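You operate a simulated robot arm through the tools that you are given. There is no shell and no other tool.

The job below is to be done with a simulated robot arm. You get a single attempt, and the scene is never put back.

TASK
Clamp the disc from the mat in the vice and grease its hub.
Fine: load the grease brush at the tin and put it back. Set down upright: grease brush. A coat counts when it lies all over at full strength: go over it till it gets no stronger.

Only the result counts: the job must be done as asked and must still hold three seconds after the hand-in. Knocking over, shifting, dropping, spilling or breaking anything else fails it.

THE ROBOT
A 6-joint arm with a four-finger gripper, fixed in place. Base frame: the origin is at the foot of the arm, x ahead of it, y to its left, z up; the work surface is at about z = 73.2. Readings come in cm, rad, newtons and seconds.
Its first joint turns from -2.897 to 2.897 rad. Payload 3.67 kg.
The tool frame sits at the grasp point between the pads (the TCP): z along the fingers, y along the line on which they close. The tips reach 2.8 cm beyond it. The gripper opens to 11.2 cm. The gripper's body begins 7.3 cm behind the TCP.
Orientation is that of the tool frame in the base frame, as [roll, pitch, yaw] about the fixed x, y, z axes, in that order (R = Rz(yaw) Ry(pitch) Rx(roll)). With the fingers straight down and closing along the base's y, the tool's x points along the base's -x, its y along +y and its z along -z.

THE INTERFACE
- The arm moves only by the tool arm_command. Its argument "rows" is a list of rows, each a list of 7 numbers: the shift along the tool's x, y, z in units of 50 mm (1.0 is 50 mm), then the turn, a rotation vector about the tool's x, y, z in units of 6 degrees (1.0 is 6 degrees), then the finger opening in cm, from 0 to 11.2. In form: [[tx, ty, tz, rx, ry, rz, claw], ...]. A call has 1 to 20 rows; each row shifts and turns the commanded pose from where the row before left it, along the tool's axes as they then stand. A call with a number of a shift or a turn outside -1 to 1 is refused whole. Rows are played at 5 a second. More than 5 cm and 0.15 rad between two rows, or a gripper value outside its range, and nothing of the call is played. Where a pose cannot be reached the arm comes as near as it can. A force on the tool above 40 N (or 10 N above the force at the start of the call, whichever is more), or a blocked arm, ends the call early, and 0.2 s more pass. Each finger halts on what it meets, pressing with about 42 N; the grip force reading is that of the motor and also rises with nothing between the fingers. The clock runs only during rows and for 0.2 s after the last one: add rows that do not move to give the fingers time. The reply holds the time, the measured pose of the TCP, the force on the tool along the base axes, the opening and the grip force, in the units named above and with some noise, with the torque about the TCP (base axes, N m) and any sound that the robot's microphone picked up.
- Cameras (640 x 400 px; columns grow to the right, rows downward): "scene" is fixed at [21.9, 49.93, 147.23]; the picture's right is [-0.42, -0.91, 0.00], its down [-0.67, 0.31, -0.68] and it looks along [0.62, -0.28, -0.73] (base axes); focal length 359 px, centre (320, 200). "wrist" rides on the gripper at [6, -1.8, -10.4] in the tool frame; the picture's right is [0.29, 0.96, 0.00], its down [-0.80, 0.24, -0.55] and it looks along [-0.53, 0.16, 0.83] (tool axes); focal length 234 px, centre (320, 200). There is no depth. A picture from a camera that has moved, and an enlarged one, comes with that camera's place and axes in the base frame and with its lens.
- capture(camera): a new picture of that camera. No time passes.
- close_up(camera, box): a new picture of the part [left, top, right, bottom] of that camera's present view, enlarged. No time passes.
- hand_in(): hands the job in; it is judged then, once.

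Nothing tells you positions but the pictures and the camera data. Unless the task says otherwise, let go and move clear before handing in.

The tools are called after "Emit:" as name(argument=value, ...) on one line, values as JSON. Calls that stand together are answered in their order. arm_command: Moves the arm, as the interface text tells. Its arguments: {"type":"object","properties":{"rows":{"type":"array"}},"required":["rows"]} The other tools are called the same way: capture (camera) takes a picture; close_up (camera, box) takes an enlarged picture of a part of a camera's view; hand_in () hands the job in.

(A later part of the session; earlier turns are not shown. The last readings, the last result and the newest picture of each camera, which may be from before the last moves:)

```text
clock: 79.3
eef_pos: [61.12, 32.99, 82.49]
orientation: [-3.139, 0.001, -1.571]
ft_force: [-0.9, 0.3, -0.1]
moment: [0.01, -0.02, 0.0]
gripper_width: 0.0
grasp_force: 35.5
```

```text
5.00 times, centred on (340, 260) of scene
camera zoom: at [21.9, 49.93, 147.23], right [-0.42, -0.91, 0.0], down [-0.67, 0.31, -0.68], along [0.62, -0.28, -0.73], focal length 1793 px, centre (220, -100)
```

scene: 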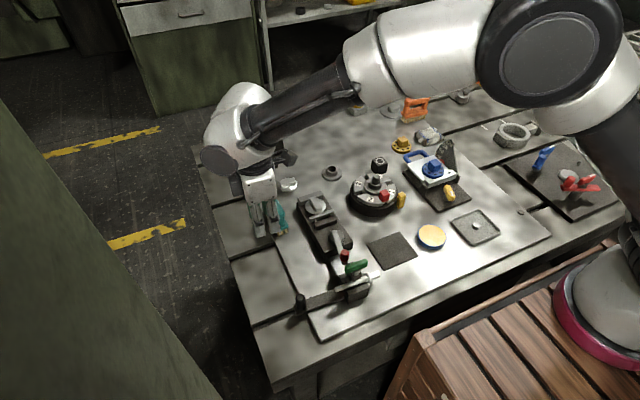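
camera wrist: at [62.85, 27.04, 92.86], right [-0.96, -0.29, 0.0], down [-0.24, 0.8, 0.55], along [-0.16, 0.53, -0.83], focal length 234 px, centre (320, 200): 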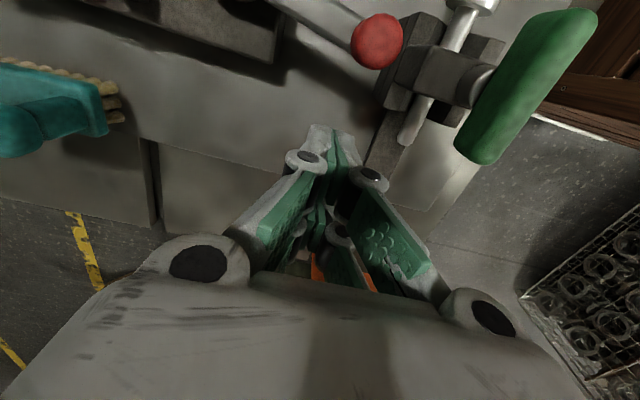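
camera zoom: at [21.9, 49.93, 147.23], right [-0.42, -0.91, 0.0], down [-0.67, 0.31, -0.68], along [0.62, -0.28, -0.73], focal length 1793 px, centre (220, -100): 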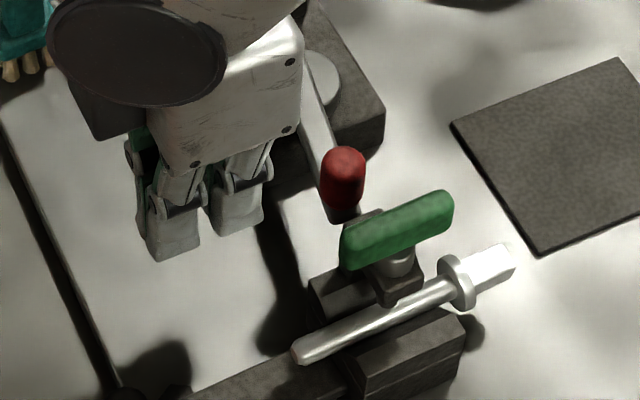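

Emit:
arm_command(rows=[[0.3, 0.08, 0.02, 0, 0, 0, 0], [0, 0, 0, 0, 0, 0, 0]])

Emit:
arm_command(rows=[[0.1, 0, 0, 0, 0, 0, 0], [0.1, 0, 0, 0, 0, 0, 0], [0, 0, 0, 0, 0, 0, 0]])

Emit:
close_up(camera="scene", box=[290, 220, 390, 300])

Emit:
close_up(camera="wrist", box=[220, 0, 460, 170])

```text
clock: 80.0
eef_pos: [60.71, 31.48, 82.46]
orientation: [-3.14, 0.002, -1.57]
ft_force: [-0.5, -0.9, -0.3]
moment: [0.03, 0.02, 0.0]
gripper_width: 0.0
grasp_force: 35.4
```

```text
clock: 80.8
eef_pos: [60.76, 30.58, 82.52]
orientation: [-3.14, 0.0, -1.572]
ft_force: [0.0, 0.5, -0.5]
moment: [-0.02, -0.03, 0.01]
gripper_width: 0.0
grasp_force: 36.0
```

```text
5.00 times, centred on (340, 260) of scene
camera zoom: at [21.9, 49.93, 147.23], right [-0.42, -0.91, 0.0], down [-0.67, 0.31, -0.68], along [0.62, -0.28, -0.73], focal length 1793 px, centre (220, -100)
```

zoom: 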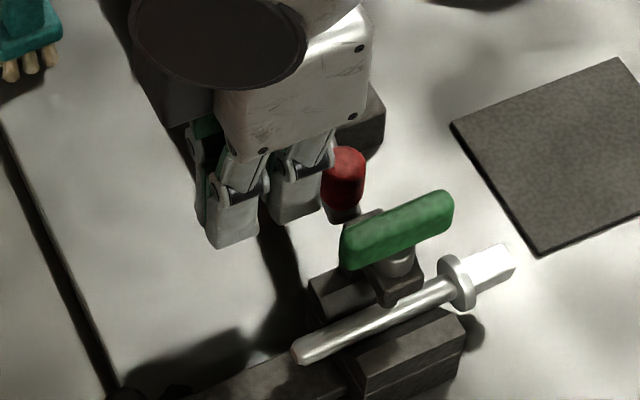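

```text
2.35 times, centred on (340, 85) of wrist
camera zoom: at [62.34, 24.47, 92.86], right [-0.96, -0.29, 0.0], down [-0.24, 0.8, 0.55], along [-0.16, 0.53, -0.83], focal length 551 px, centre (273, 471)
```

zoom: 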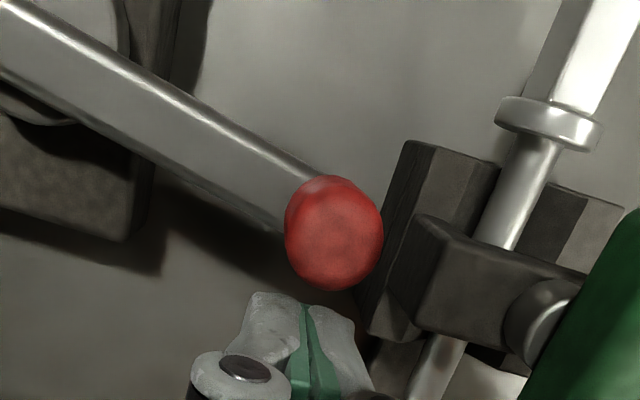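

Emit:
arm_command(rows=[[0.1, 0, 0, 0, 0, 0, 0], [0, 0, 0, 0, 0, 0, 0]])

Emit:
arm_command(rows=[[0.1, 0, 0, 0, 0, 0, 0], [0, 0, 0, 0, 0, 0, 0]])

Emit:
close_up(camera="scene", box=[290, 220, 390, 300])

Emit:
close_up(camera="wrist", box=[220, 0, 460, 170])

```text
clock: 81.3
eef_pos: [60.58, 30.04, 82.55]
orientation: [-3.138, 0.0, -1.57]
ft_force: [-0.3, -0.1, 0.3]
moment: [-0.01, 0.02, -0.01]
gripper_width: 0.01
grasp_force: 35.0
```

```text
clock: 82.0
eef_pos: [60.51, 29.41, 82.53]
orientation: [-3.139, 0.0, -1.571]
ft_force: [-1.3, 1.7, -0.4]
moment: [0.02, -0.01, -0.01]
gripper_width: 0.0
grasp_force: 35.8
```

```text
5.00 times, centred on (340, 260) of scene
camera zoom: at [21.9, 49.93, 147.23], right [-0.42, -0.91, 0.0], down [-0.67, 0.31, -0.68], along [0.62, -0.28, -0.73], focal length 1793 px, centre (220, -100)
```

zoom: 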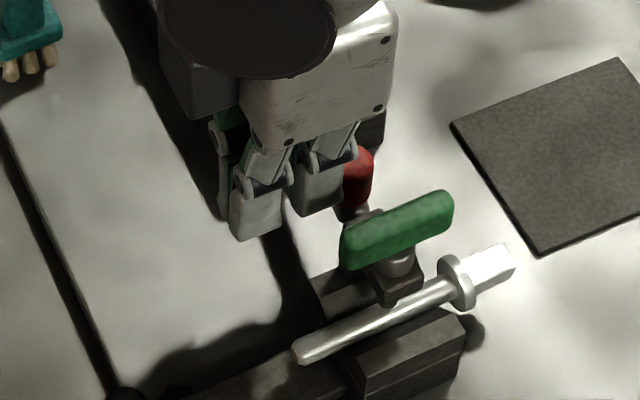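

```text
2.35 times, centred on (340, 85) of wrist
camera zoom: at [62.27, 23.43, 92.89], right [-0.96, -0.29, 0.0], down [-0.24, 0.8, 0.55], along [-0.16, 0.53, -0.83], focal length 551 px, centre (273, 471)
```

zoom: 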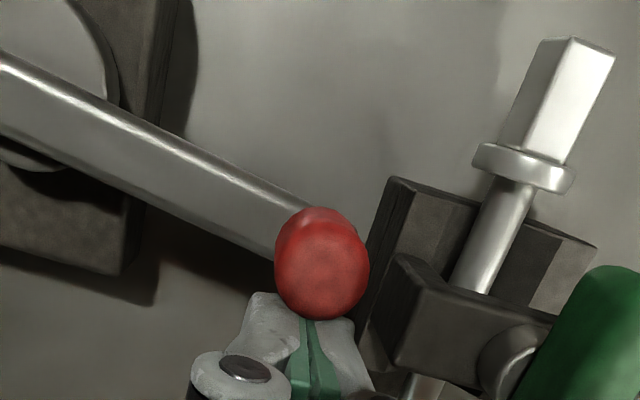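

Emit:
arm_command(rows=[[0.06, 0, 0, 0, 0, 0, 0], [0, 0, 0, 0, 0, 0, 0]])

Emit:
arm_command(rows=[[0.06, 0, 0, 0, 0, 0, 0], [0, 0, 0, 0, 0, 0, 0]])

Emit:
close_up(camera="scene", box=[290, 220, 390, 300])

Emit:
close_up(camera="wrist", box=[220, 0, 460, 170])

```text
clock: 82.5
eef_pos: [60.59, 29.02, 82.61]
orientation: [-3.137, -0.002, -1.57]
ft_force: [-1.1, 0.8, -0.4]
moment: [0.06, 0.02, -0.02]
gripper_width: 0.02
grasp_force: 35.9
```

```text
clock: 83.2
eef_pos: [60.58, 28.71, 82.58]
orientation: [-3.137, -0.001, -1.572]
ft_force: [0.3, -0.2, 0.8]
moment: [0.01, 0.01, 0.01]
gripper_width: 0.0
grasp_force: 35.7
```

```text
5.00 times, centred on (340, 260) of scene
camera zoom: at [21.9, 49.93, 147.23], right [-0.42, -0.91, 0.0], down [-0.67, 0.31, -0.68], along [0.62, -0.28, -0.73], focal length 1793 px, centre (220, -100)
```

zoom: 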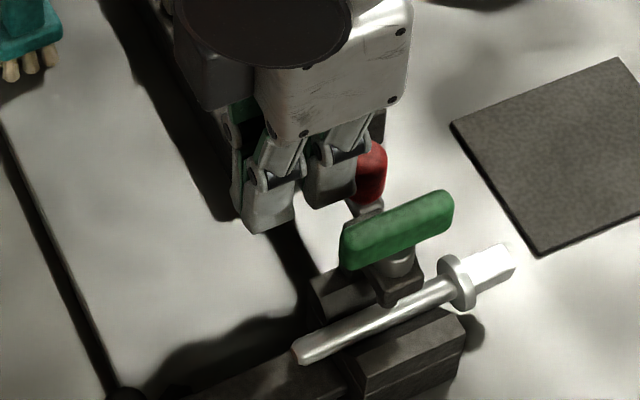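

```text
2.35 times, centred on (340, 85) of wrist
camera zoom: at [62.36, 22.76, 92.94], right [-0.96, -0.29, 0.0], down [-0.24, 0.8, 0.55], along [-0.16, 0.53, -0.83], focal length 551 px, centre (273, 471)
```

zoom: 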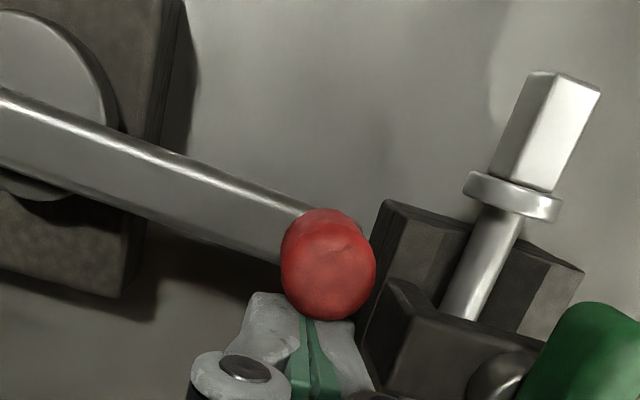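

Emit:
close_up(camera="scene", box=[300, 183, 342, 220])

```text
10.81 times, centred on (321, 202) of scene
camera zoom: at [21.9, 49.93, 147.23], right [-0.42, -0.91, 0.0], down [-0.67, 0.31, -0.68], along [0.62, -0.28, -0.73], focal length 3877 px, centre (309, 184)
```

zoom: 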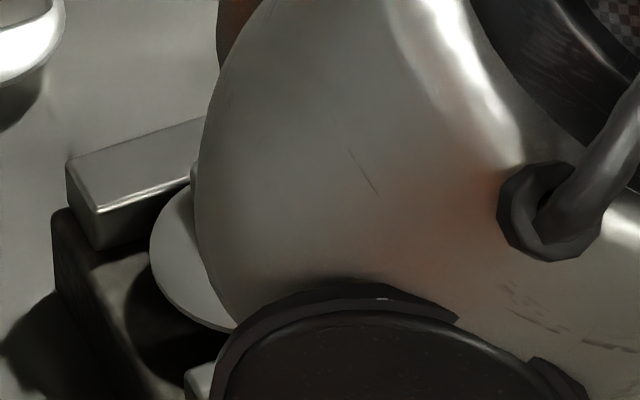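

Emit:
arm_command(rows=[[0.1, 0, 0, 0, 0, 0, 0], [0, 0, 0, 0, 0, 0, 0]])

Emit:
arm_command(rows=[[0.1, 0, 0, 0, 0, 0, 0], [0, 0, 0, 0, 0, 0, 0]])

Emit:
close_up(camera="scene", box=[290, 220, 390, 300])

Emit:
close_up(camera="wrist", box=[220, 0, 460, 170])

```text
clock: 83.8
eef_pos: [60.52, 28.54, 82.59]
orientation: [-3.137, 0.002, -1.571]
ft_force: [-0.6, 10.4, 1.3]
moment: [0.24, -0.05, 0.0]
gripper_width: 0.0
grasp_force: 35.1
```

```text
clock: 84.2
eef_pos: [60.74, 28.24, 82.73]
orientation: [-3.132, 0.01, -1.571]
ft_force: [-6.3, 17.5, -1.6]
moment: [0.49, 0.05, -0.14]
gripper_width: 0.0
grasp_force: 35.3
stopped in row 2: the force on the tool passed its limit at 43 N (the readings are from after the stop); the commanded pose is now the measured one
```

```text
5.00 times, centred on (340, 260) of scene
camera zoom: at [21.9, 49.93, 147.23], right [-0.42, -0.91, 0.0], down [-0.67, 0.31, -0.68], along [0.62, -0.28, -0.73], focal length 1793 px, centre (220, -100)
```

zoom: 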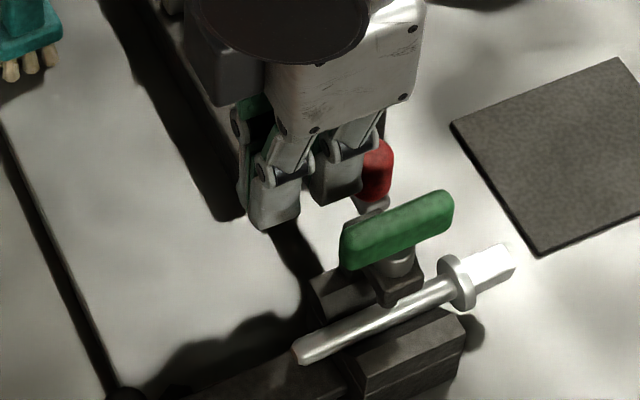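

```text
2.35 times, centred on (340, 85) of wrist
camera zoom: at [62.32, 22.32, 92.92], right [-0.96, -0.29, -0.01], down [-0.25, 0.79, 0.56], along [-0.15, 0.54, -0.83], focal length 551 px, centre (273, 471)
```

zoom: 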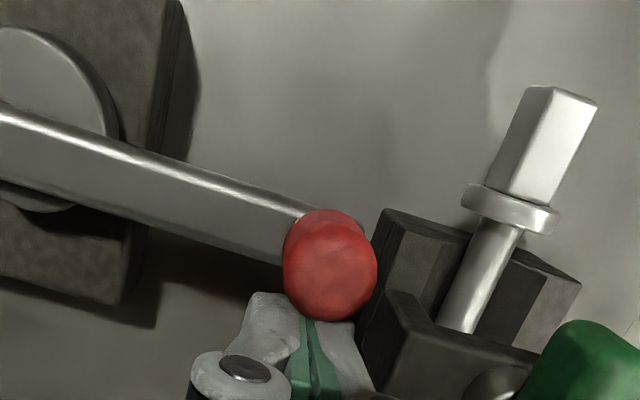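

The lever has reached its end stop (force rose past 40 N), so the vice is fully thrown. I back off, rise, and check everything.

Emit:
arm_command(rows=[[-0.2, 0, 0, 0, 0, 0, 0], [-0.2, 0, -0.2, 0, 0, 0, 0], [0, 0, -0.8, 0, 0, 0, 0], [0, 0, -0.9, 0, 0, 0, 0], [0, 0, -0.9, 0, 0, 0, 1], [0, -0.8, -0.3, 0, 0, 0, 2], [0, -0.8, 0, 0, 0, 0, 3], [0, -0.8, 0, 0, 0, 0, 4], [0, -0.8, 0, 0, 0, 0, 5], [0, 0, 0, 0, 0, 0, 5]])

Emit:
capture(camera="scene")

Emit:
close_up(camera="scene", box=[285, 250, 385, 320])

Emit:
capture(camera="wrist")

```text
clock: 86.4
eef_pos: [76.55, 30.01, 98.27]
orientation: [-3.135, 0.008, -1.57]
ft_force: [-0.6, -0.5, 0.7]
moment: [0.0, -0.01, -0.02]
gripper_width: 5.01
grasp_force: 0.0
```

```text
taken
```

scene: 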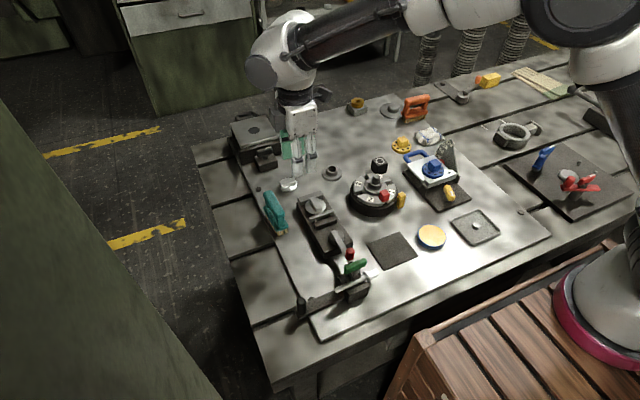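

```text
5.71 times, centred on (335, 285) of scene
camera zoom: at [21.9, 49.93, 147.23], right [-0.42, -0.91, 0.0], down [-0.67, 0.31, -0.68], along [0.62, -0.28, -0.73], focal length 2049 px, centre (234, -286)
```

zoom: 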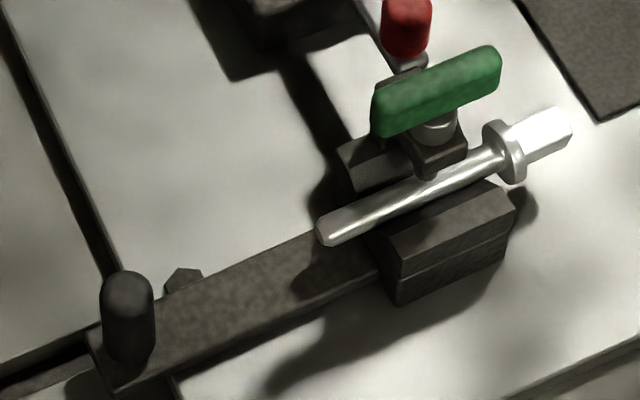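

```text
taken
camera wrist: at [78.27, 23.94, 108.54], right [-0.96, -0.29, -0.01], down [-0.24, 0.79, 0.56], along [-0.15, 0.54, -0.83], focal length 234 px, centre (320, 200)
```

wrist: 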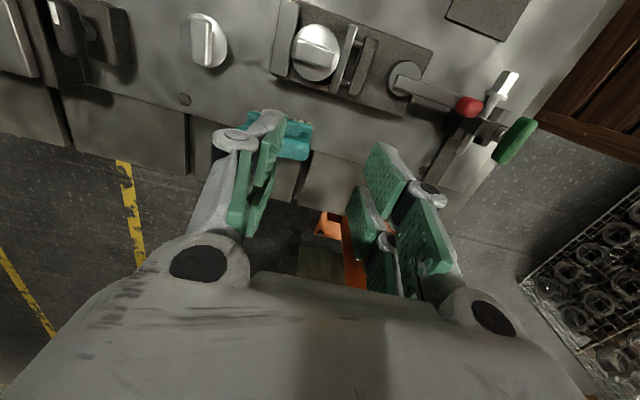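

Nothing else moved. Next is the teal grease brush: I go above it with the tool aligned across its handle (handle lies about 7–9° off the x axis).

Emit:
arm_command(rows=[[-0.56, -0.395, 0, -0.063, 0.076, 0, 6], [-0.56, -0.395, 0, 0, 0, 0, 7], [0, 0, 0, 0, 0, 1, 8], [0, 0, 0, 0, 0, 1, 8], [0, 0, 0, 0, 0, 1, 8], [0, 0, 0, 0, 0, 1, 8], [0, 0, 0, 0, 0, 1, 8], [0, 0, 0, 0, 0, 1, 8], [0, 0, 0, 0, 0, 1, 8], [0, 0, 0, 0, 0, 1, 8], [0, 0, 0, 0, 0, 1, 8], [0, 0, 0, 0, 0, 1, 8], [0, 0, 0, 0, 0, 1, 8], [0, 0, 0, 0, 0, 1, 8], [0, 0, 0, 0, 0, 1, 8], [0, 0, 0, 0, 0, 0.75, 8], [0, 0, 0, 0, 0, 0, 8]])

Emit:
capture(camera="wrist")

Emit:
close_up(camera="wrist", box=[240, 50, 400, 200])

```text
clock: 90.0
eef_pos: [80.59, 35.69, 98.14]
orientation: [-3.141, -0.001, -3.011]
ft_force: [0.4, 0.3, -0.2]
moment: [0.02, 0.04, 0.03]
gripper_width: 7.99
grasp_force: 0.1
```

```text
taken
camera wrist: at [74.74, 33.11, 108.54], right [-0.41, 0.91, 0.0], down [0.76, 0.34, 0.55], along [0.51, 0.23, -0.83], focal length 234 px, centre (320, 200)
```

wrist: 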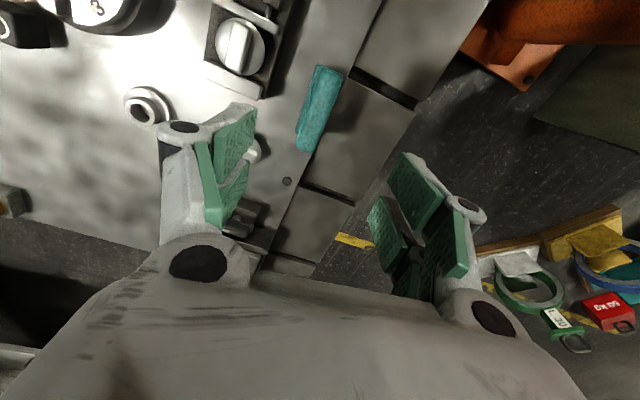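

```text
2.67 times, centred on (320, 125) of wrist
camera zoom: at [74.74, 33.11, 108.54], right [-0.41, 0.91, 0.0], down [0.76, 0.34, 0.55], along [0.51, 0.23, -0.83], focal length 624 px, centre (320, 400)
```

zoom: 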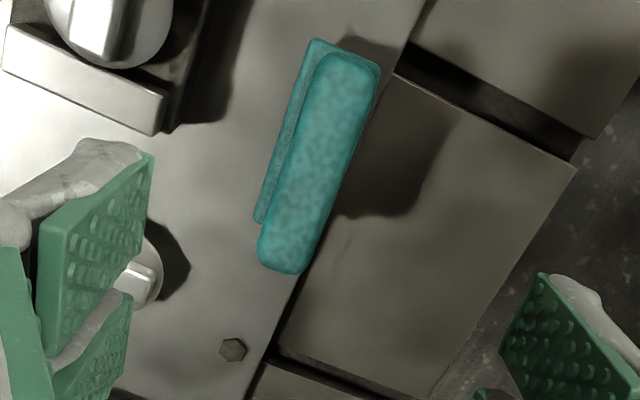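

Emit:
arm_command(rows=[[0, -0.06, 0.6, 0, 0, 0.42, 6], [0, 0, 0.8, 0, 0, 0, 5], [0, 0, 0.8, 0, 0, 0, 5], [0, 0, 0.3, 0, 0, 0, 5], [0, 0, 0, 0, 0, 0, 5]])

Emit:
capture(camera="wrist")

Emit:
close_up(camera="scene", box=[235, 160, 315, 240])

```text
clock: 91.2
eef_pos: [80.67, 35.2, 85.8]
orientation: [-3.141, 0.002, -3.054]
ft_force: [-0.3, -0.3, -0.1]
moment: [-0.01, 0.01, 0.03]
gripper_width: 4.98
grasp_force: 0.1
```

```text
taken
camera wrist: at [74.76, 32.99, 96.14], right [-0.37, 0.93, 0.0], down [0.77, 0.31, 0.55], along [0.52, 0.2, -0.83], focal length 234 px, centre (320, 200)
```

wrist: 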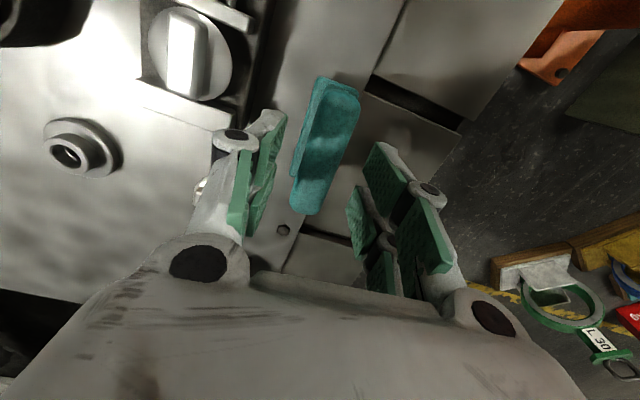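

```text
5.00 times, centred on (275, 200) of scene
camera zoom: at [21.9, 49.93, 147.23], right [-0.42, -0.91, 0.0], down [-0.67, 0.31, -0.68], along [0.62, -0.28, -0.73], focal length 1793 px, centre (545, 200)
```

zoom: 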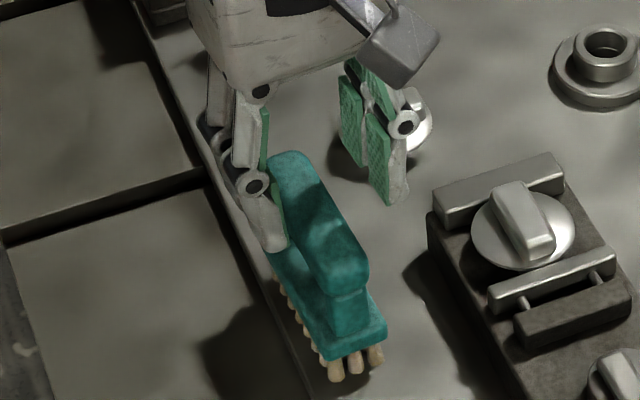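

Emit:
arm_command(rows=[[0, 0.05, 0.4, 0, 0, -0.2, 5], [0, 0, 0.36, 0, 0, 0, 5], [0, 0, 0, 0, 0, 0, 5]])

Emit:
capture(camera="wrist")

Emit:
close_up(camera="scene", box=[235, 170, 305, 240])

```text
clock: 92.0
eef_pos: [80.7, 35.58, 81.99]
orientation: [-3.141, 0.001, -3.034]
ft_force: [0.0, -0.5, -0.7]
moment: [-0.02, -0.05, 0.01]
gripper_width: 4.97
grasp_force: 0.0
```

```text
taken
camera wrist: at [74.74, 33.09, 92.29], right [-0.39, 0.92, 0.0], down [0.77, 0.32, 0.55], along [0.51, 0.22, -0.83], focal length 234 px, centre (320, 200)
```

wrist: 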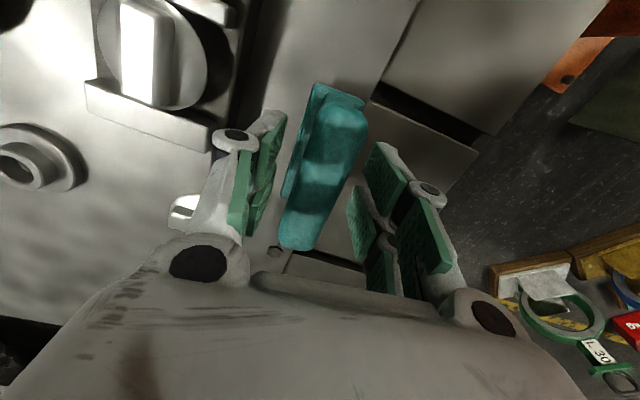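

```text
5.71 times, centred on (270, 205) of scene
camera zoom: at [21.9, 49.93, 147.23], right [-0.42, -0.91, 0.0], down [-0.67, 0.31, -0.68], along [0.62, -0.28, -0.73], focal length 2049 px, centre (606, 171)
```

zoom: 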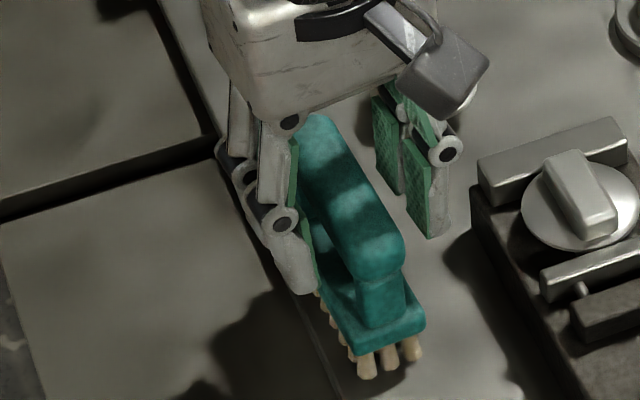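

The tool lines up with the brush handle. I close on it.

Emit:
arm_command(rows=[[0, 0, 0, 0, 0, 0, 3.2], [0, 0, 0, 0, 0, 0, 1], [0, 0, 0, 0, 0, 0, 0], [0, 0, 0, 0, 0, 0, 0]])

Emit:
capture(camera="wrist")

Emit:
close_up(camera="scene", box=[235, 170, 305, 240])

```text
clock: 93.0
eef_pos: [80.58, 35.48, 81.91]
orientation: [-3.141, -0.001, -3.034]
ft_force: [-0.4, 0.2, 2.2]
moment: [-0.03, 0.01, 0.02]
gripper_width: 2.53
grasp_force: 41.9
```

```text
taken
camera wrist: at [74.74, 33.09, 92.32], right [-0.39, 0.92, 0.0], down [0.77, 0.32, 0.55], along [0.51, 0.22, -0.83], focal length 234 px, centre (320, 200)
```

wrist: 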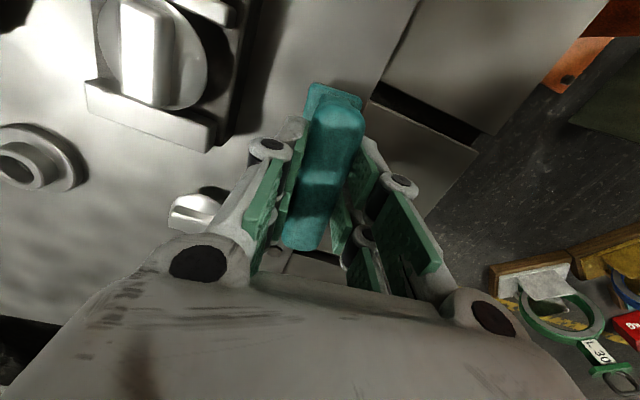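

```text
5.71 times, centred on (270, 205) of scene
camera zoom: at [21.9, 49.93, 147.23], right [-0.42, -0.91, 0.0], down [-0.67, 0.31, -0.68], along [0.62, -0.28, -0.73], focal length 2049 px, centre (606, 171)
```

zoom: 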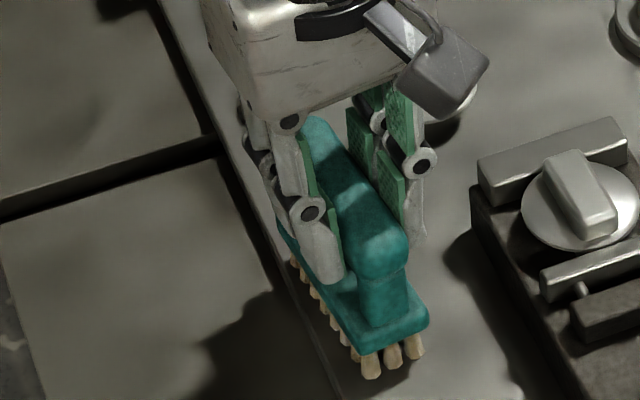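

The brush is held (2.5 cm handle). I lift it straight up and look at its bristles with the fixed camera.

Emit:
arm_command(rows=[[0, 0, -0.2, 0, 0, 0, 0], [0, 0, -0.6, 0, 0, 0, 0], [0, 0, -0.8, 0, 0, 0, 0], [0, 0, -0.8, 0, 0, 0, 0], [0, 0, -0.8, 0, 0, 0, 0], [0, 0, 0, 0, 0, 0, 0]])

Emit:
capture(camera="scene")

Emit:
close_up(camera="scene", box=[240, 120, 340, 200])

```text
clock: 94.4
eef_pos: [80.88, 35.66, 97.75]
orientation: [-3.141, 0.0, -3.032]
ft_force: [-0.2, 0.5, -1.3]
moment: [-0.02, 0.04, -0.02]
gripper_width: 2.52
grasp_force: 42.3
```

```text
taken
```

scene: 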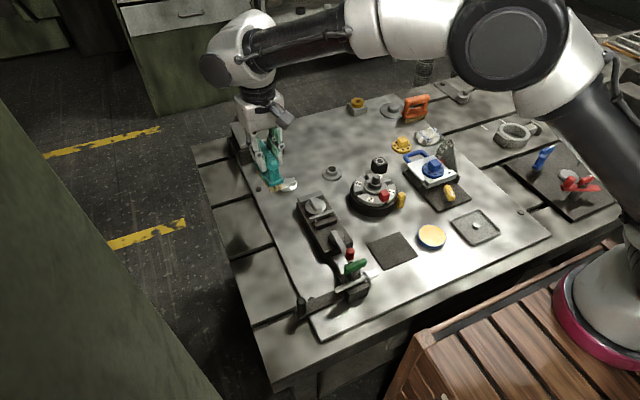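

```text
5.00 times, centred on (290, 160) of scene
camera zoom: at [21.9, 49.93, 147.23], right [-0.42, -0.91, 0.0], down [-0.67, 0.31, -0.68], along [0.62, -0.28, -0.73], focal length 1793 px, centre (470, 400)
```

zoom: 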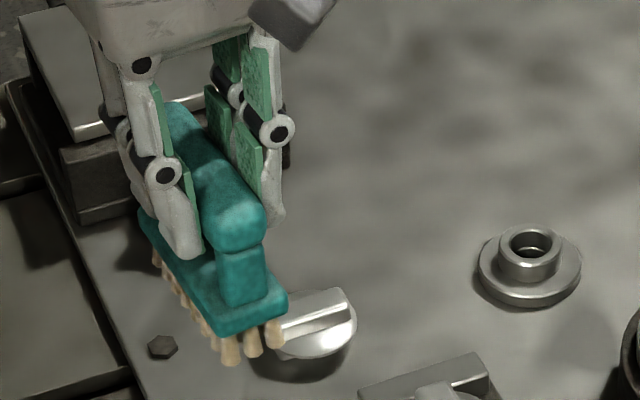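

I carry the brush high over to the tin, centre about (59.2, 2.2).

Emit:
arm_command(rows=[[0.561, -0.687, 0, 0, 0, 0, 0], [0.561, -0.687, 0, 0, 0, 0, 0], [0.561, -0.687, 0, 0, 0, 0, 0], [0.561, -0.687, 0, 0, 0, 0, 0], [0.561, -0.687, 0, 0, 0, 0, 0], [0.561, -0.687, 0, 0, 0, 0, 0], [0.561, -0.687, 0, 0, 0, 0, 0], [0.561, -0.687, 0, 0, 0, 0, 0], [0.561, -0.687, 0, 0, 0, 0, 0], [0, 0, 0, 0, 0, 0, 0]])

Emit:
capture(camera="wrist")

Emit:
capture(camera="scene")

```text
clock: 96.6
eef_pos: [58.66, 2.1, 97.82]
orientation: [3.141, 0.002, -3.034]
ft_force: [0.2, -0.3, -1.1]
moment: [0.01, -0.02, -0.02]
gripper_width: 2.5
grasp_force: 42.4
```

```text
taken
camera wrist: at [52.91, -0.4, 108.25], right [-0.39, 0.92, 0.0], down [0.77, 0.32, 0.55], along [0.51, 0.22, -0.83], focal length 234 px, centre (320, 200)
```

wrist: 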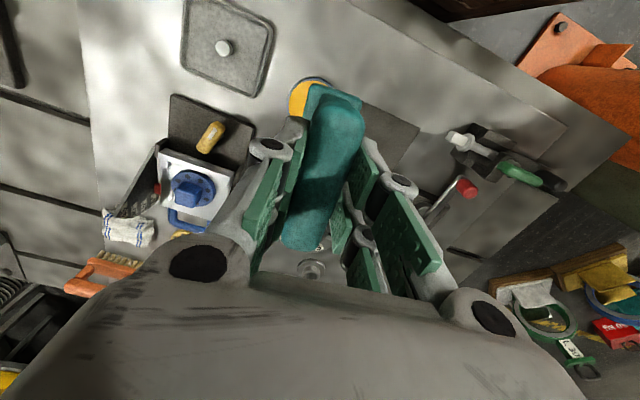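

```text
taken
```

scene: 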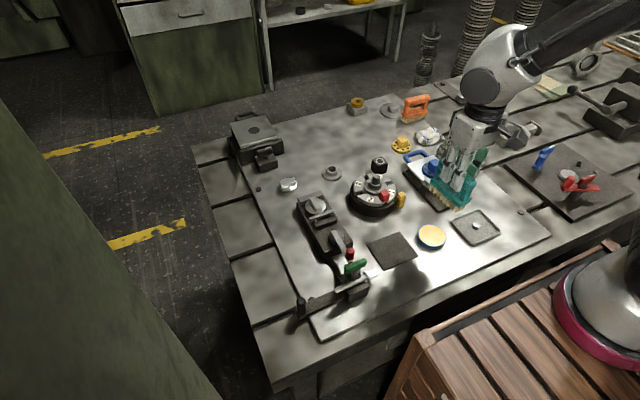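

Emit:
arm_command(rows=[[-0.02, 0, 0.8, 0, 0, 0, 0], [0, 0, 0.8, 0, 0, 0, 0], [0, 0, 0.6, 0, 0, 0, 0], [0, 0, 0, 0, 0, 0, 0]])

Emit:
close_up(camera="scene", box=[390, 190, 480, 260])

Emit:
close_up(camera="wrist", box=[220, 60, 420, 220])

```text
clock: 97.6
eef_pos: [58.81, 2.13, 86.96]
orientation: [-3.14, -0.001, -3.032]
ft_force: [-0.5, 0.5, -1.0]
moment: [0.01, -0.02, 0.02]
gripper_width: 2.52
grasp_force: 41.6
```

```text
5.71 times, centred on (435, 225) of scene
camera zoom: at [21.9, 49.93, 147.23], right [-0.42, -0.91, 0.0], down [-0.67, 0.31, -0.68], along [0.62, -0.28, -0.73], focal length 2049 px, centre (-337, 57)
```

zoom: 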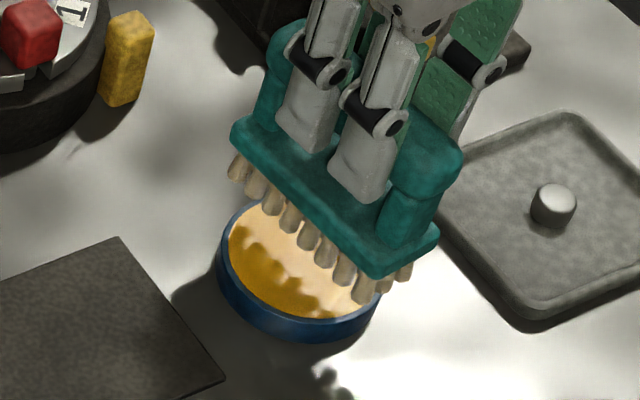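

```text
2.50 times, centred on (320, 140) of wrist
camera zoom: at [53.02, -0.32, 97.28], right [-0.39, 0.92, 0.0], down [0.77, 0.32, 0.55], along [0.51, 0.22, -0.83], focal length 585 px, centre (320, 350)
```

zoom: 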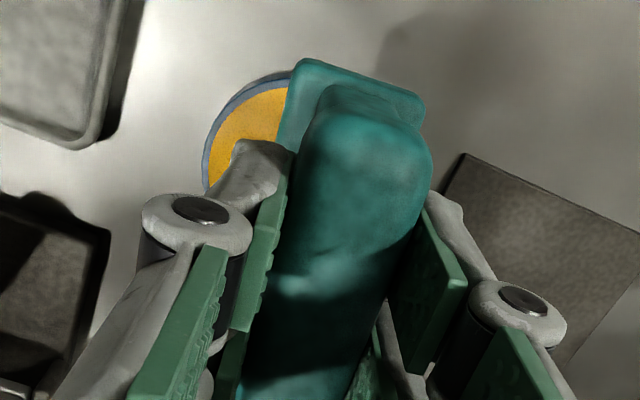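

Emit:
arm_command(rows=[[-0.06, 0, 0.3, 0, 0, 0, 0], [0, 0, 0, 0, 0, 0, 0]])

Emit:
close_up(camera="scene", box=[390, 190, 480, 260])

```text
clock: 98.2
eef_pos: [59.27, 2.11, 85.53]
orientation: [3.141, 0.001, -3.033]
ft_force: [0.1, 0.1, -1.4]
moment: [0.03, 0.01, 0.01]
gripper_width: 2.53
grasp_force: 41.7
```

```text
5.71 times, centred on (435, 225) of scene
camera zoom: at [21.9, 49.93, 147.23], right [-0.42, -0.91, 0.0], down [-0.67, 0.31, -0.68], along [0.62, -0.28, -0.73], focal length 2049 px, centre (-337, 57)
```

zoom: 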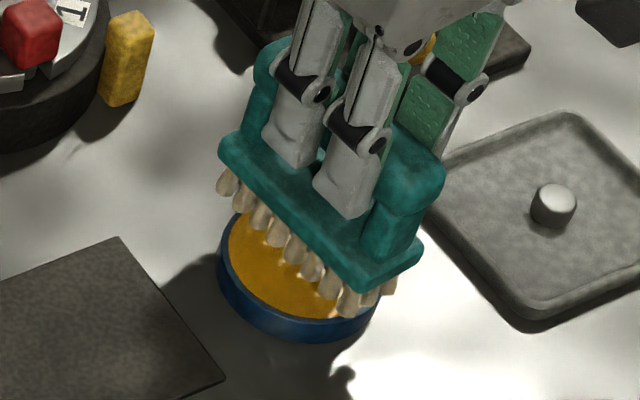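

Emit:
arm_command(rows=[[0, 0, 0.1, 0, 0, 0, 0], [0, 0, 0, 0, 0, 0, 0]])

Emit:
arm_command(rows=[[0, 0, 0.06, 0, 0, 0, 0], [0, 0, 0, 0, 0, 0, 0]])

Emit:
close_up(camera="scene", box=[390, 190, 480, 260])

```text
clock: 98.8
eef_pos: [59.15, 2.12, 85.09]
orientation: [-3.14, 0.001, -3.033]
ft_force: [-0.2, -0.9, -2.0]
moment: [-0.01, 0.03, 0.03]
gripper_width: 2.53
grasp_force: 41.7
```

```text
clock: 99.4
eef_pos: [59.15, 2.14, 84.61]
orientation: [-3.142, 0.0, -3.033]
ft_force: [-0.6, -0.4, -0.9]
moment: [0.03, -0.03, 0.0]
gripper_width: 2.51
grasp_force: 41.4
```

```text
5.71 times, centred on (435, 225) of scene
camera zoom: at [21.9, 49.93, 147.23], right [-0.42, -0.91, 0.0], down [-0.67, 0.31, -0.68], along [0.62, -0.28, -0.73], focal length 2049 px, centre (-337, 57)
```

zoom: 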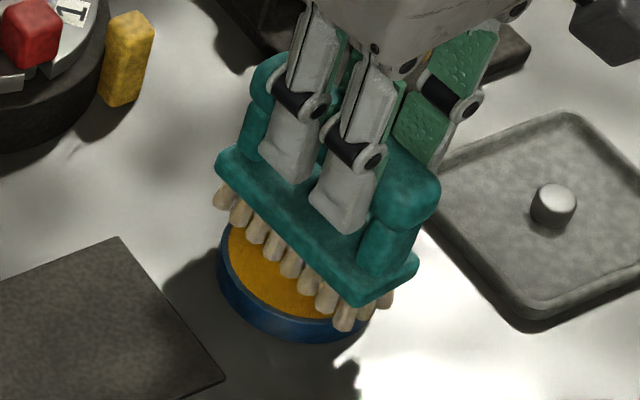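

Emit:
arm_command(rows=[[0, 0, 0.05, 0, 0, 0, 0], [0, 0, 0, 0, 0, 0, 0]])

Emit:
arm_command(rows=[[0, 0, 0.05, 0, 0, 0, 0], [0, 0, 0, 0, 0, 0, 0]])

Emit:
close_up(camera="scene", box=[390, 190, 480, 260])

```text
clock: 100.0
eef_pos: [59.0, 2.22, 84.51]
orientation: [-3.141, -0.002, -3.034]
ft_force: [0.3, -0.4, -2.2]
moment: [0.02, -0.03, -0.02]
gripper_width: 2.5
grasp_force: 42.1
```

```text
clock: 100.6
eef_pos: [59.11, 2.2, 84.21]
orientation: [-3.14, 0.001, -3.033]
ft_force: [0.0, 1.0, -1.9]
moment: [0.04, 0.02, -0.02]
gripper_width: 2.54
grasp_force: 42.1
```

```text
5.71 times, centred on (435, 225) of scene
camera zoom: at [21.9, 49.93, 147.23], right [-0.42, -0.91, 0.0], down [-0.67, 0.31, -0.68], along [0.62, -0.28, -0.73], focal length 2049 px, centre (-337, 57)
```

zoom: 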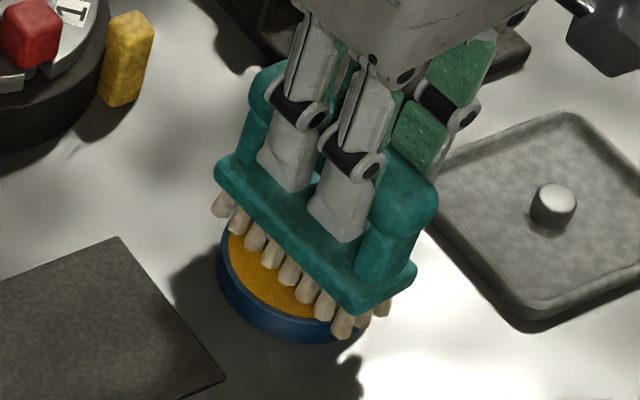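

Emit:
arm_command(rows=[[-0.06, 0, 0.04, 0, 0, 0, 0], [0, 0, 0, 0, 0, 0, 0]])

Emit:
arm_command(rows=[[0, 0, 0.05, 0, 0, 0, 0], [0, 0, 0, 0, 0, 0, 0]])

Emit:
close_up(camera="scene", box=[390, 190, 480, 260])

```text
clock: 101.2
eef_pos: [59.4, 2.13, 83.88]
orientation: [-3.141, 0.002, -3.034]
ft_force: [-0.2, -0.8, -2.3]
moment: [0.01, 0.04, -0.01]
gripper_width: 2.49
grasp_force: 42.1
```

```text
clock: 101.8
eef_pos: [59.4, 2.09, 83.68]
orientation: [-3.141, -0.002, -3.035]
ft_force: [0.4, -0.3, -1.9]
moment: [0.01, -0.01, -0.03]
gripper_width: 2.53
grasp_force: 42.2
```

```text
5.71 times, centred on (435, 225) of scene
camera zoom: at [21.9, 49.93, 147.23], right [-0.42, -0.91, 0.0], down [-0.67, 0.31, -0.68], along [0.62, -0.28, -0.73], focal length 2049 px, centre (-337, 57)
```

zoom: 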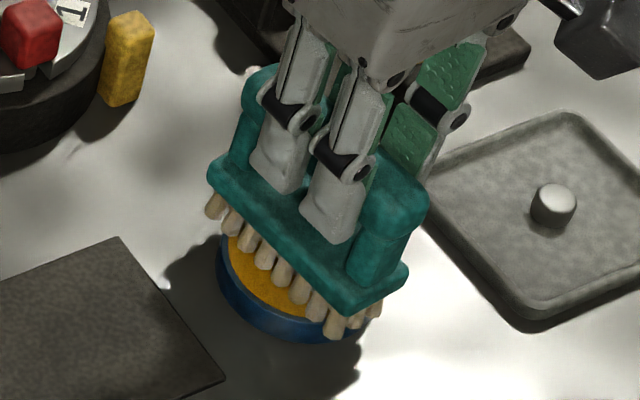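

Emit:
arm_command(rows=[[0, 0, 0.05, 0, 0, 0, 0], [0, 0, 0, 0, 0, 0, 0]])

Emit:
arm_command(rows=[[0, 0, 0.05, 0, 0, 0, 0], [0, 0, 0, 0, 0, 0, 0]])

Emit:
close_up(camera="scene", box=[390, 190, 480, 260])

```text
clock: 102.3
eef_pos: [59.49, 2.17, 83.63]
orientation: [-3.14, 0.002, -3.033]
ft_force: [-4.4, -2.4, 22.2]
moment: [0.02, 0.26, -0.01]
gripper_width: 2.49
grasp_force: 41.8
stopped in row 2: the force on the tool passed its limit at 40 N (the readings are from after the stop); the commanded pose is now the measured one
```

```text
clock: 102.7
eef_pos: [59.4, 2.13, 83.47]
orientation: [3.141, 0.002, -3.032]
ft_force: [-6.2, -2.4, 24.3]
moment: [-0.04, 0.14, -0.02]
gripper_width: 2.55
grasp_force: 41.7
stopped in row 1: the force on the tool passed its limit at 41 N (the readings are from after the stop); the commanded pose is now the measured one
```

```text
5.71 times, centred on (435, 225) of scene
camera zoom: at [21.9, 49.93, 147.23], right [-0.42, -0.91, 0.0], down [-0.67, 0.31, -0.68], along [0.62, -0.28, -0.73], focal length 2049 px, centre (-337, 57)
```

zoom: 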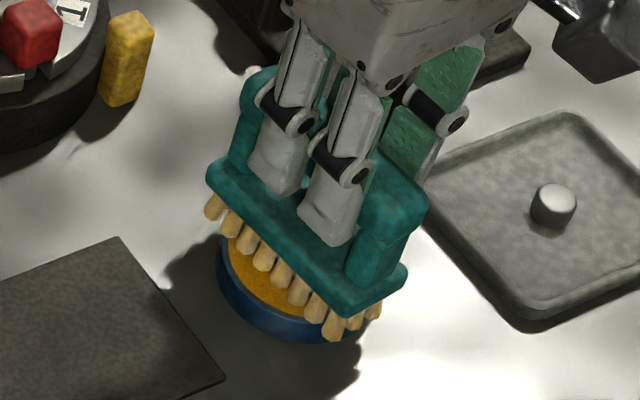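

Contact was made and the bristles look yellower — loaded. I lift straight up and check.

Emit:
arm_command(rows=[[0, 0, -0.1, 0, 0, 0, 0], [0, 0, -0.4, 0, 0, 0, 0], [0, 0, -0.8, 0, 0, 0, 0], [0, 0, 0, 0, 0, 0, 0]])

Emit:
close_up(camera="scene", box=[390, 180, 490, 260])

```text
clock: 103.7
eef_pos: [59.71, 2.03, 90.05]
orientation: [-3.14, 0.002, -3.033]
ft_force: [-0.1, -0.4, -2.0]
moment: [0.0, 0.02, 0.01]
gripper_width: 2.52
grasp_force: 42.2
```

```text
5.00 times, centred on (440, 220) of scene
camera zoom: at [21.9, 49.93, 147.23], right [-0.42, -0.91, 0.0], down [-0.67, 0.31, -0.68], along [0.62, -0.28, -0.73], focal length 1793 px, centre (-280, 100)
```

zoom: 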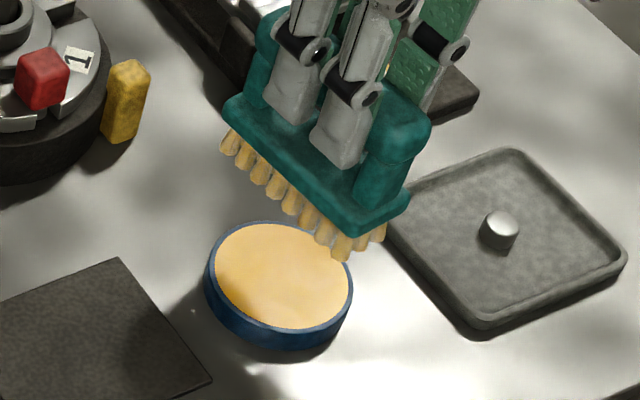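

The brush is loaded and the tin has not moved. I lift and carry the brush to above the disc's hub in the vice.

Emit:
arm_command(rows=[[0, 0, -0.7, 0, 0, 0, 0], [0, 0, -0.7, 0, 0, 0, 0], [-0.606, 0.598, 0, 0, 0, 0, 0], [-0.606, 0.598, 0, 0, 0, 0, 0], [-0.606, 0.598, 0, 0, 0, 0, 0], [-0.606, 0.598, 0, 0, 0, 0, 0], [-0.606, 0.598, 0, 0, 0, 0, 0], [-0.606, 0.598, 0, 0, 0, 0, 0], [-0.606, 0.598, 0, 0, 0, 0, 0], [0, 0, 0, 0, 0, 0, 0]])

Emit:
close_up(camera="scene", box=[285, 140, 385, 240])

Emit:
capture(camera="wrist")

```text
clock: 105.9
eef_pos: [78.66, 25.23, 97.21]
orientation: [3.141, 0.001, -3.034]
ft_force: [-0.3, -0.1, -1.7]
moment: [-0.03, 0.01, 0.01]
gripper_width: 2.5
grasp_force: 41.9
```

```text
4.00 times, centred on (335, 190) of scene
camera zoom: at [21.9, 49.93, 147.23], right [-0.42, -0.91, 0.0], down [-0.67, 0.31, -0.68], along [0.62, -0.28, -0.73], focal length 1434 px, centre (260, 240)
```

zoom: 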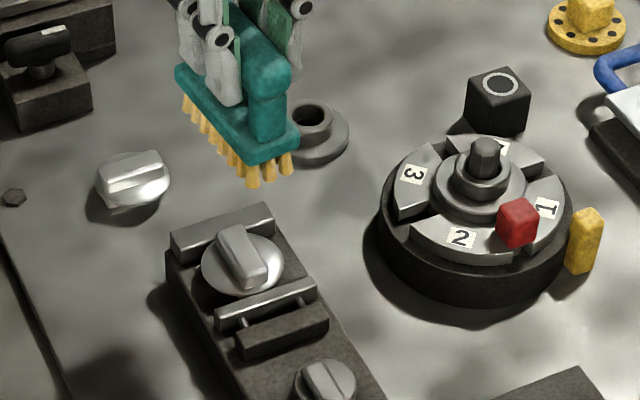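

```text
taken
camera wrist: at [72.75, 22.82, 107.53], right [-0.39, 0.92, 0.0], down [0.77, 0.32, 0.56], along [0.51, 0.22, -0.83], focal length 234 px, centre (320, 200)
```

wrist: 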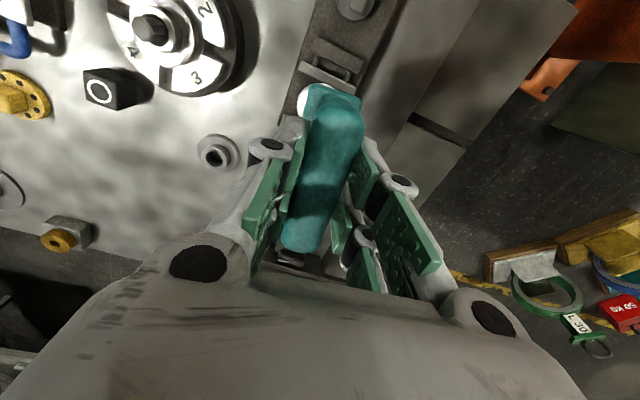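

Emit:
arm_command(rows=[[0, 0, 0.5, 0, 0, 1, 0], [0, 0, 0.8, 0, 0, 0, 0], [0, 0, 0.3, 0, 0, 0, 0], [0, 0, 0, 0, 0, 0, 0]])

Emit:
close_up(camera="scene", box=[290, 160, 370, 230])

Emit:
capture(camera="wrist")

```text
clock: 106.9
eef_pos: [78.57, 25.2, 88.87]
orientation: [3.141, 0.002, -3.138]
ft_force: [-0.2, -0.3, -1.8]
moment: [-0.01, 0.02, 0.03]
gripper_width: 2.52
grasp_force: 41.9
```

```text
5.71 times, centred on (330, 195) of scene
camera zoom: at [21.9, 49.93, 147.23], right [-0.42, -0.91, 0.0], down [-0.67, 0.31, -0.68], along [0.62, -0.28, -0.73], focal length 2049 px, centre (263, 229)
```

zoom: 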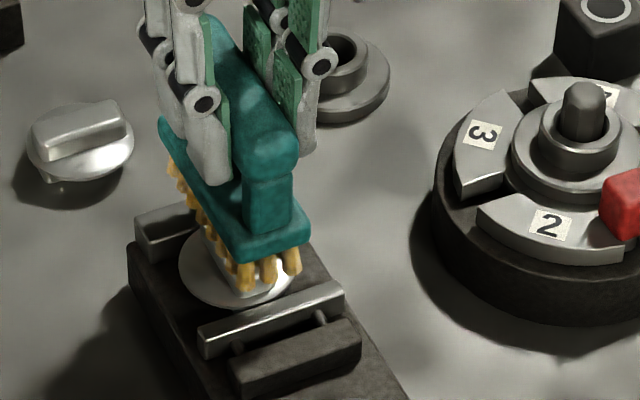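

```text
taken
camera wrist: at [72.45, 23.44, 99.34], right [-0.29, 0.96, 0.0], down [0.8, 0.24, 0.56], along [0.53, 0.16, -0.83], focal length 234 px, centre (320, 200)
```

wrist: 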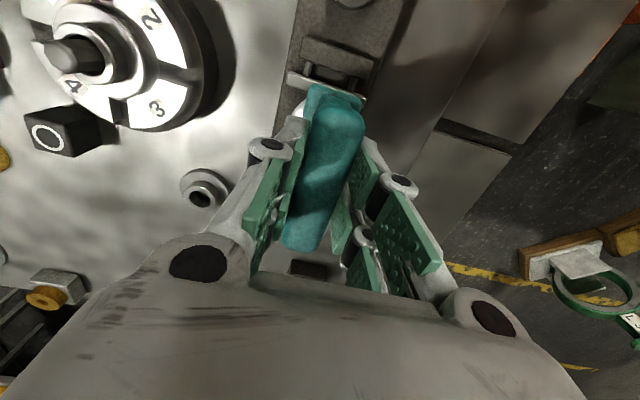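

Emit:
arm_command(rows=[[0, 0, 0.1, 0, 0, 0, 0], [0, 0, 0, 0, 0, 0, 0]])

Emit:
arm_command(rows=[[0, 0, 0.06, 0, 0, 0, 0], [0, 0, 0, 0, 0, 0, 0]])

Emit:
close_up(camera="scene", box=[290, 160, 370, 230])

```text
clock: 107.5
eef_pos: [78.48, 25.32, 88.43]
orientation: [-3.142, 0.002, -3.139]
ft_force: [0.3, 0.0, -1.5]
moment: [-0.01, -0.01, 0.0]
gripper_width: 2.51
grasp_force: 42.3
```

```text
clock: 108.1
eef_pos: [78.5, 25.28, 88.21]
orientation: [-3.14, 0.001, -3.139]
ft_force: [0.5, 0.4, -1.4]
moment: [0.03, 0.0, 0.0]
gripper_width: 2.51
grasp_force: 41.7
```

```text
5.71 times, centred on (330, 195) of scene
camera zoom: at [21.9, 49.93, 147.23], right [-0.42, -0.91, 0.0], down [-0.67, 0.31, -0.68], along [0.62, -0.28, -0.73], focal length 2049 px, centre (263, 229)
```

zoom: 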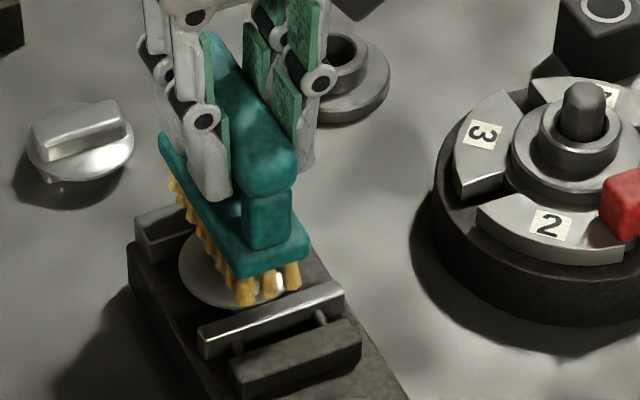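

Emit:
arm_command(rows=[[0, 0, 0.05, 0, 0, 0, 0], [0, 0, 0, 0, 0, 0, 0]])

Emit:
arm_command(rows=[[0, 0, 0.05, 0, 0, 0, 0], [0, 0, 0, 0, 0, 0, 0]])

Emit:
close_up(camera="scene", box=[290, 160, 370, 230])

```text
clock: 108.7
eef_pos: [78.25, 25.47, 87.97]
orientation: [3.141, 0.001, -3.138]
ft_force: [0.4, -0.6, -1.4]
moment: [0.03, 0.0, 0.05]
gripper_width: 2.53
grasp_force: 41.9
```

```text
clock: 109.3
eef_pos: [78.37, 25.4, 87.98]
orientation: [3.14, 0.006, -3.138]
ft_force: [-1.4, -3.5, 18.8]
moment: [-0.29, 0.12, -0.01]
gripper_width: 2.52
grasp_force: 42.4
```

```text
5.71 times, centred on (330, 195) of scene
camera zoom: at [21.9, 49.93, 147.23], right [-0.42, -0.91, 0.0], down [-0.67, 0.31, -0.68], along [0.62, -0.28, -0.73], focal length 2049 px, centre (263, 229)
```

zoom: 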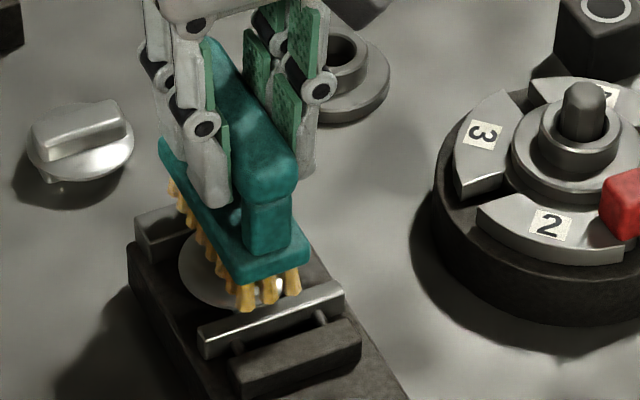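

Contact with the hub's top at TCP z ≈ 87.95. I ease the pressure a little and stroke back and forth along it.

Emit:
arm_command(rows=[[0, 0, -0.008, 0, 0, 0, 0], [0.15, 0, 0, 0, 0, 0, 0], [0.15, 0, 0, 0, 0, 0, 0], [-0.15, 0, 0, 0, 0, 0, 0], [-0.15, 0, 0, 0, 0, 0, 0], [-0.15, 0, 0, 0, 0, 0, 0], [-0.15, 0, 0, 0, 0, 0, 0], [0.15, 0, 0, 0, 0, 0, 0], [0.15, 0, 0, 0, 0, 0, 0], [0, 0, 0, 0, 0, 0, 0]])

Emit:
close_up(camera="scene", box=[290, 160, 370, 230])

```text
clock: 111.5
eef_pos: [78.55, 25.27, 87.83]
orientation: [3.141, 0.006, -3.14]
ft_force: [14.0, 0.7, 35.5]
moment: [0.02, -0.87, -0.07]
gripper_width: 2.53
grasp_force: 42.1
```

```text
5.71 times, centred on (330, 195) of scene
camera zoom: at [21.9, 49.93, 147.23], right [-0.42, -0.91, 0.0], down [-0.67, 0.31, -0.68], along [0.62, -0.28, -0.73], focal length 2049 px, centre (263, 229)
```

zoom: 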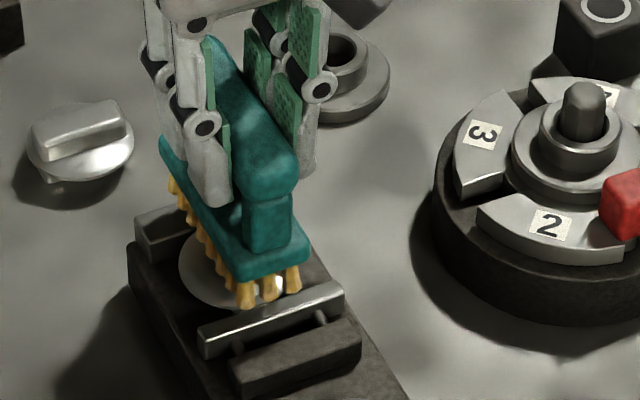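

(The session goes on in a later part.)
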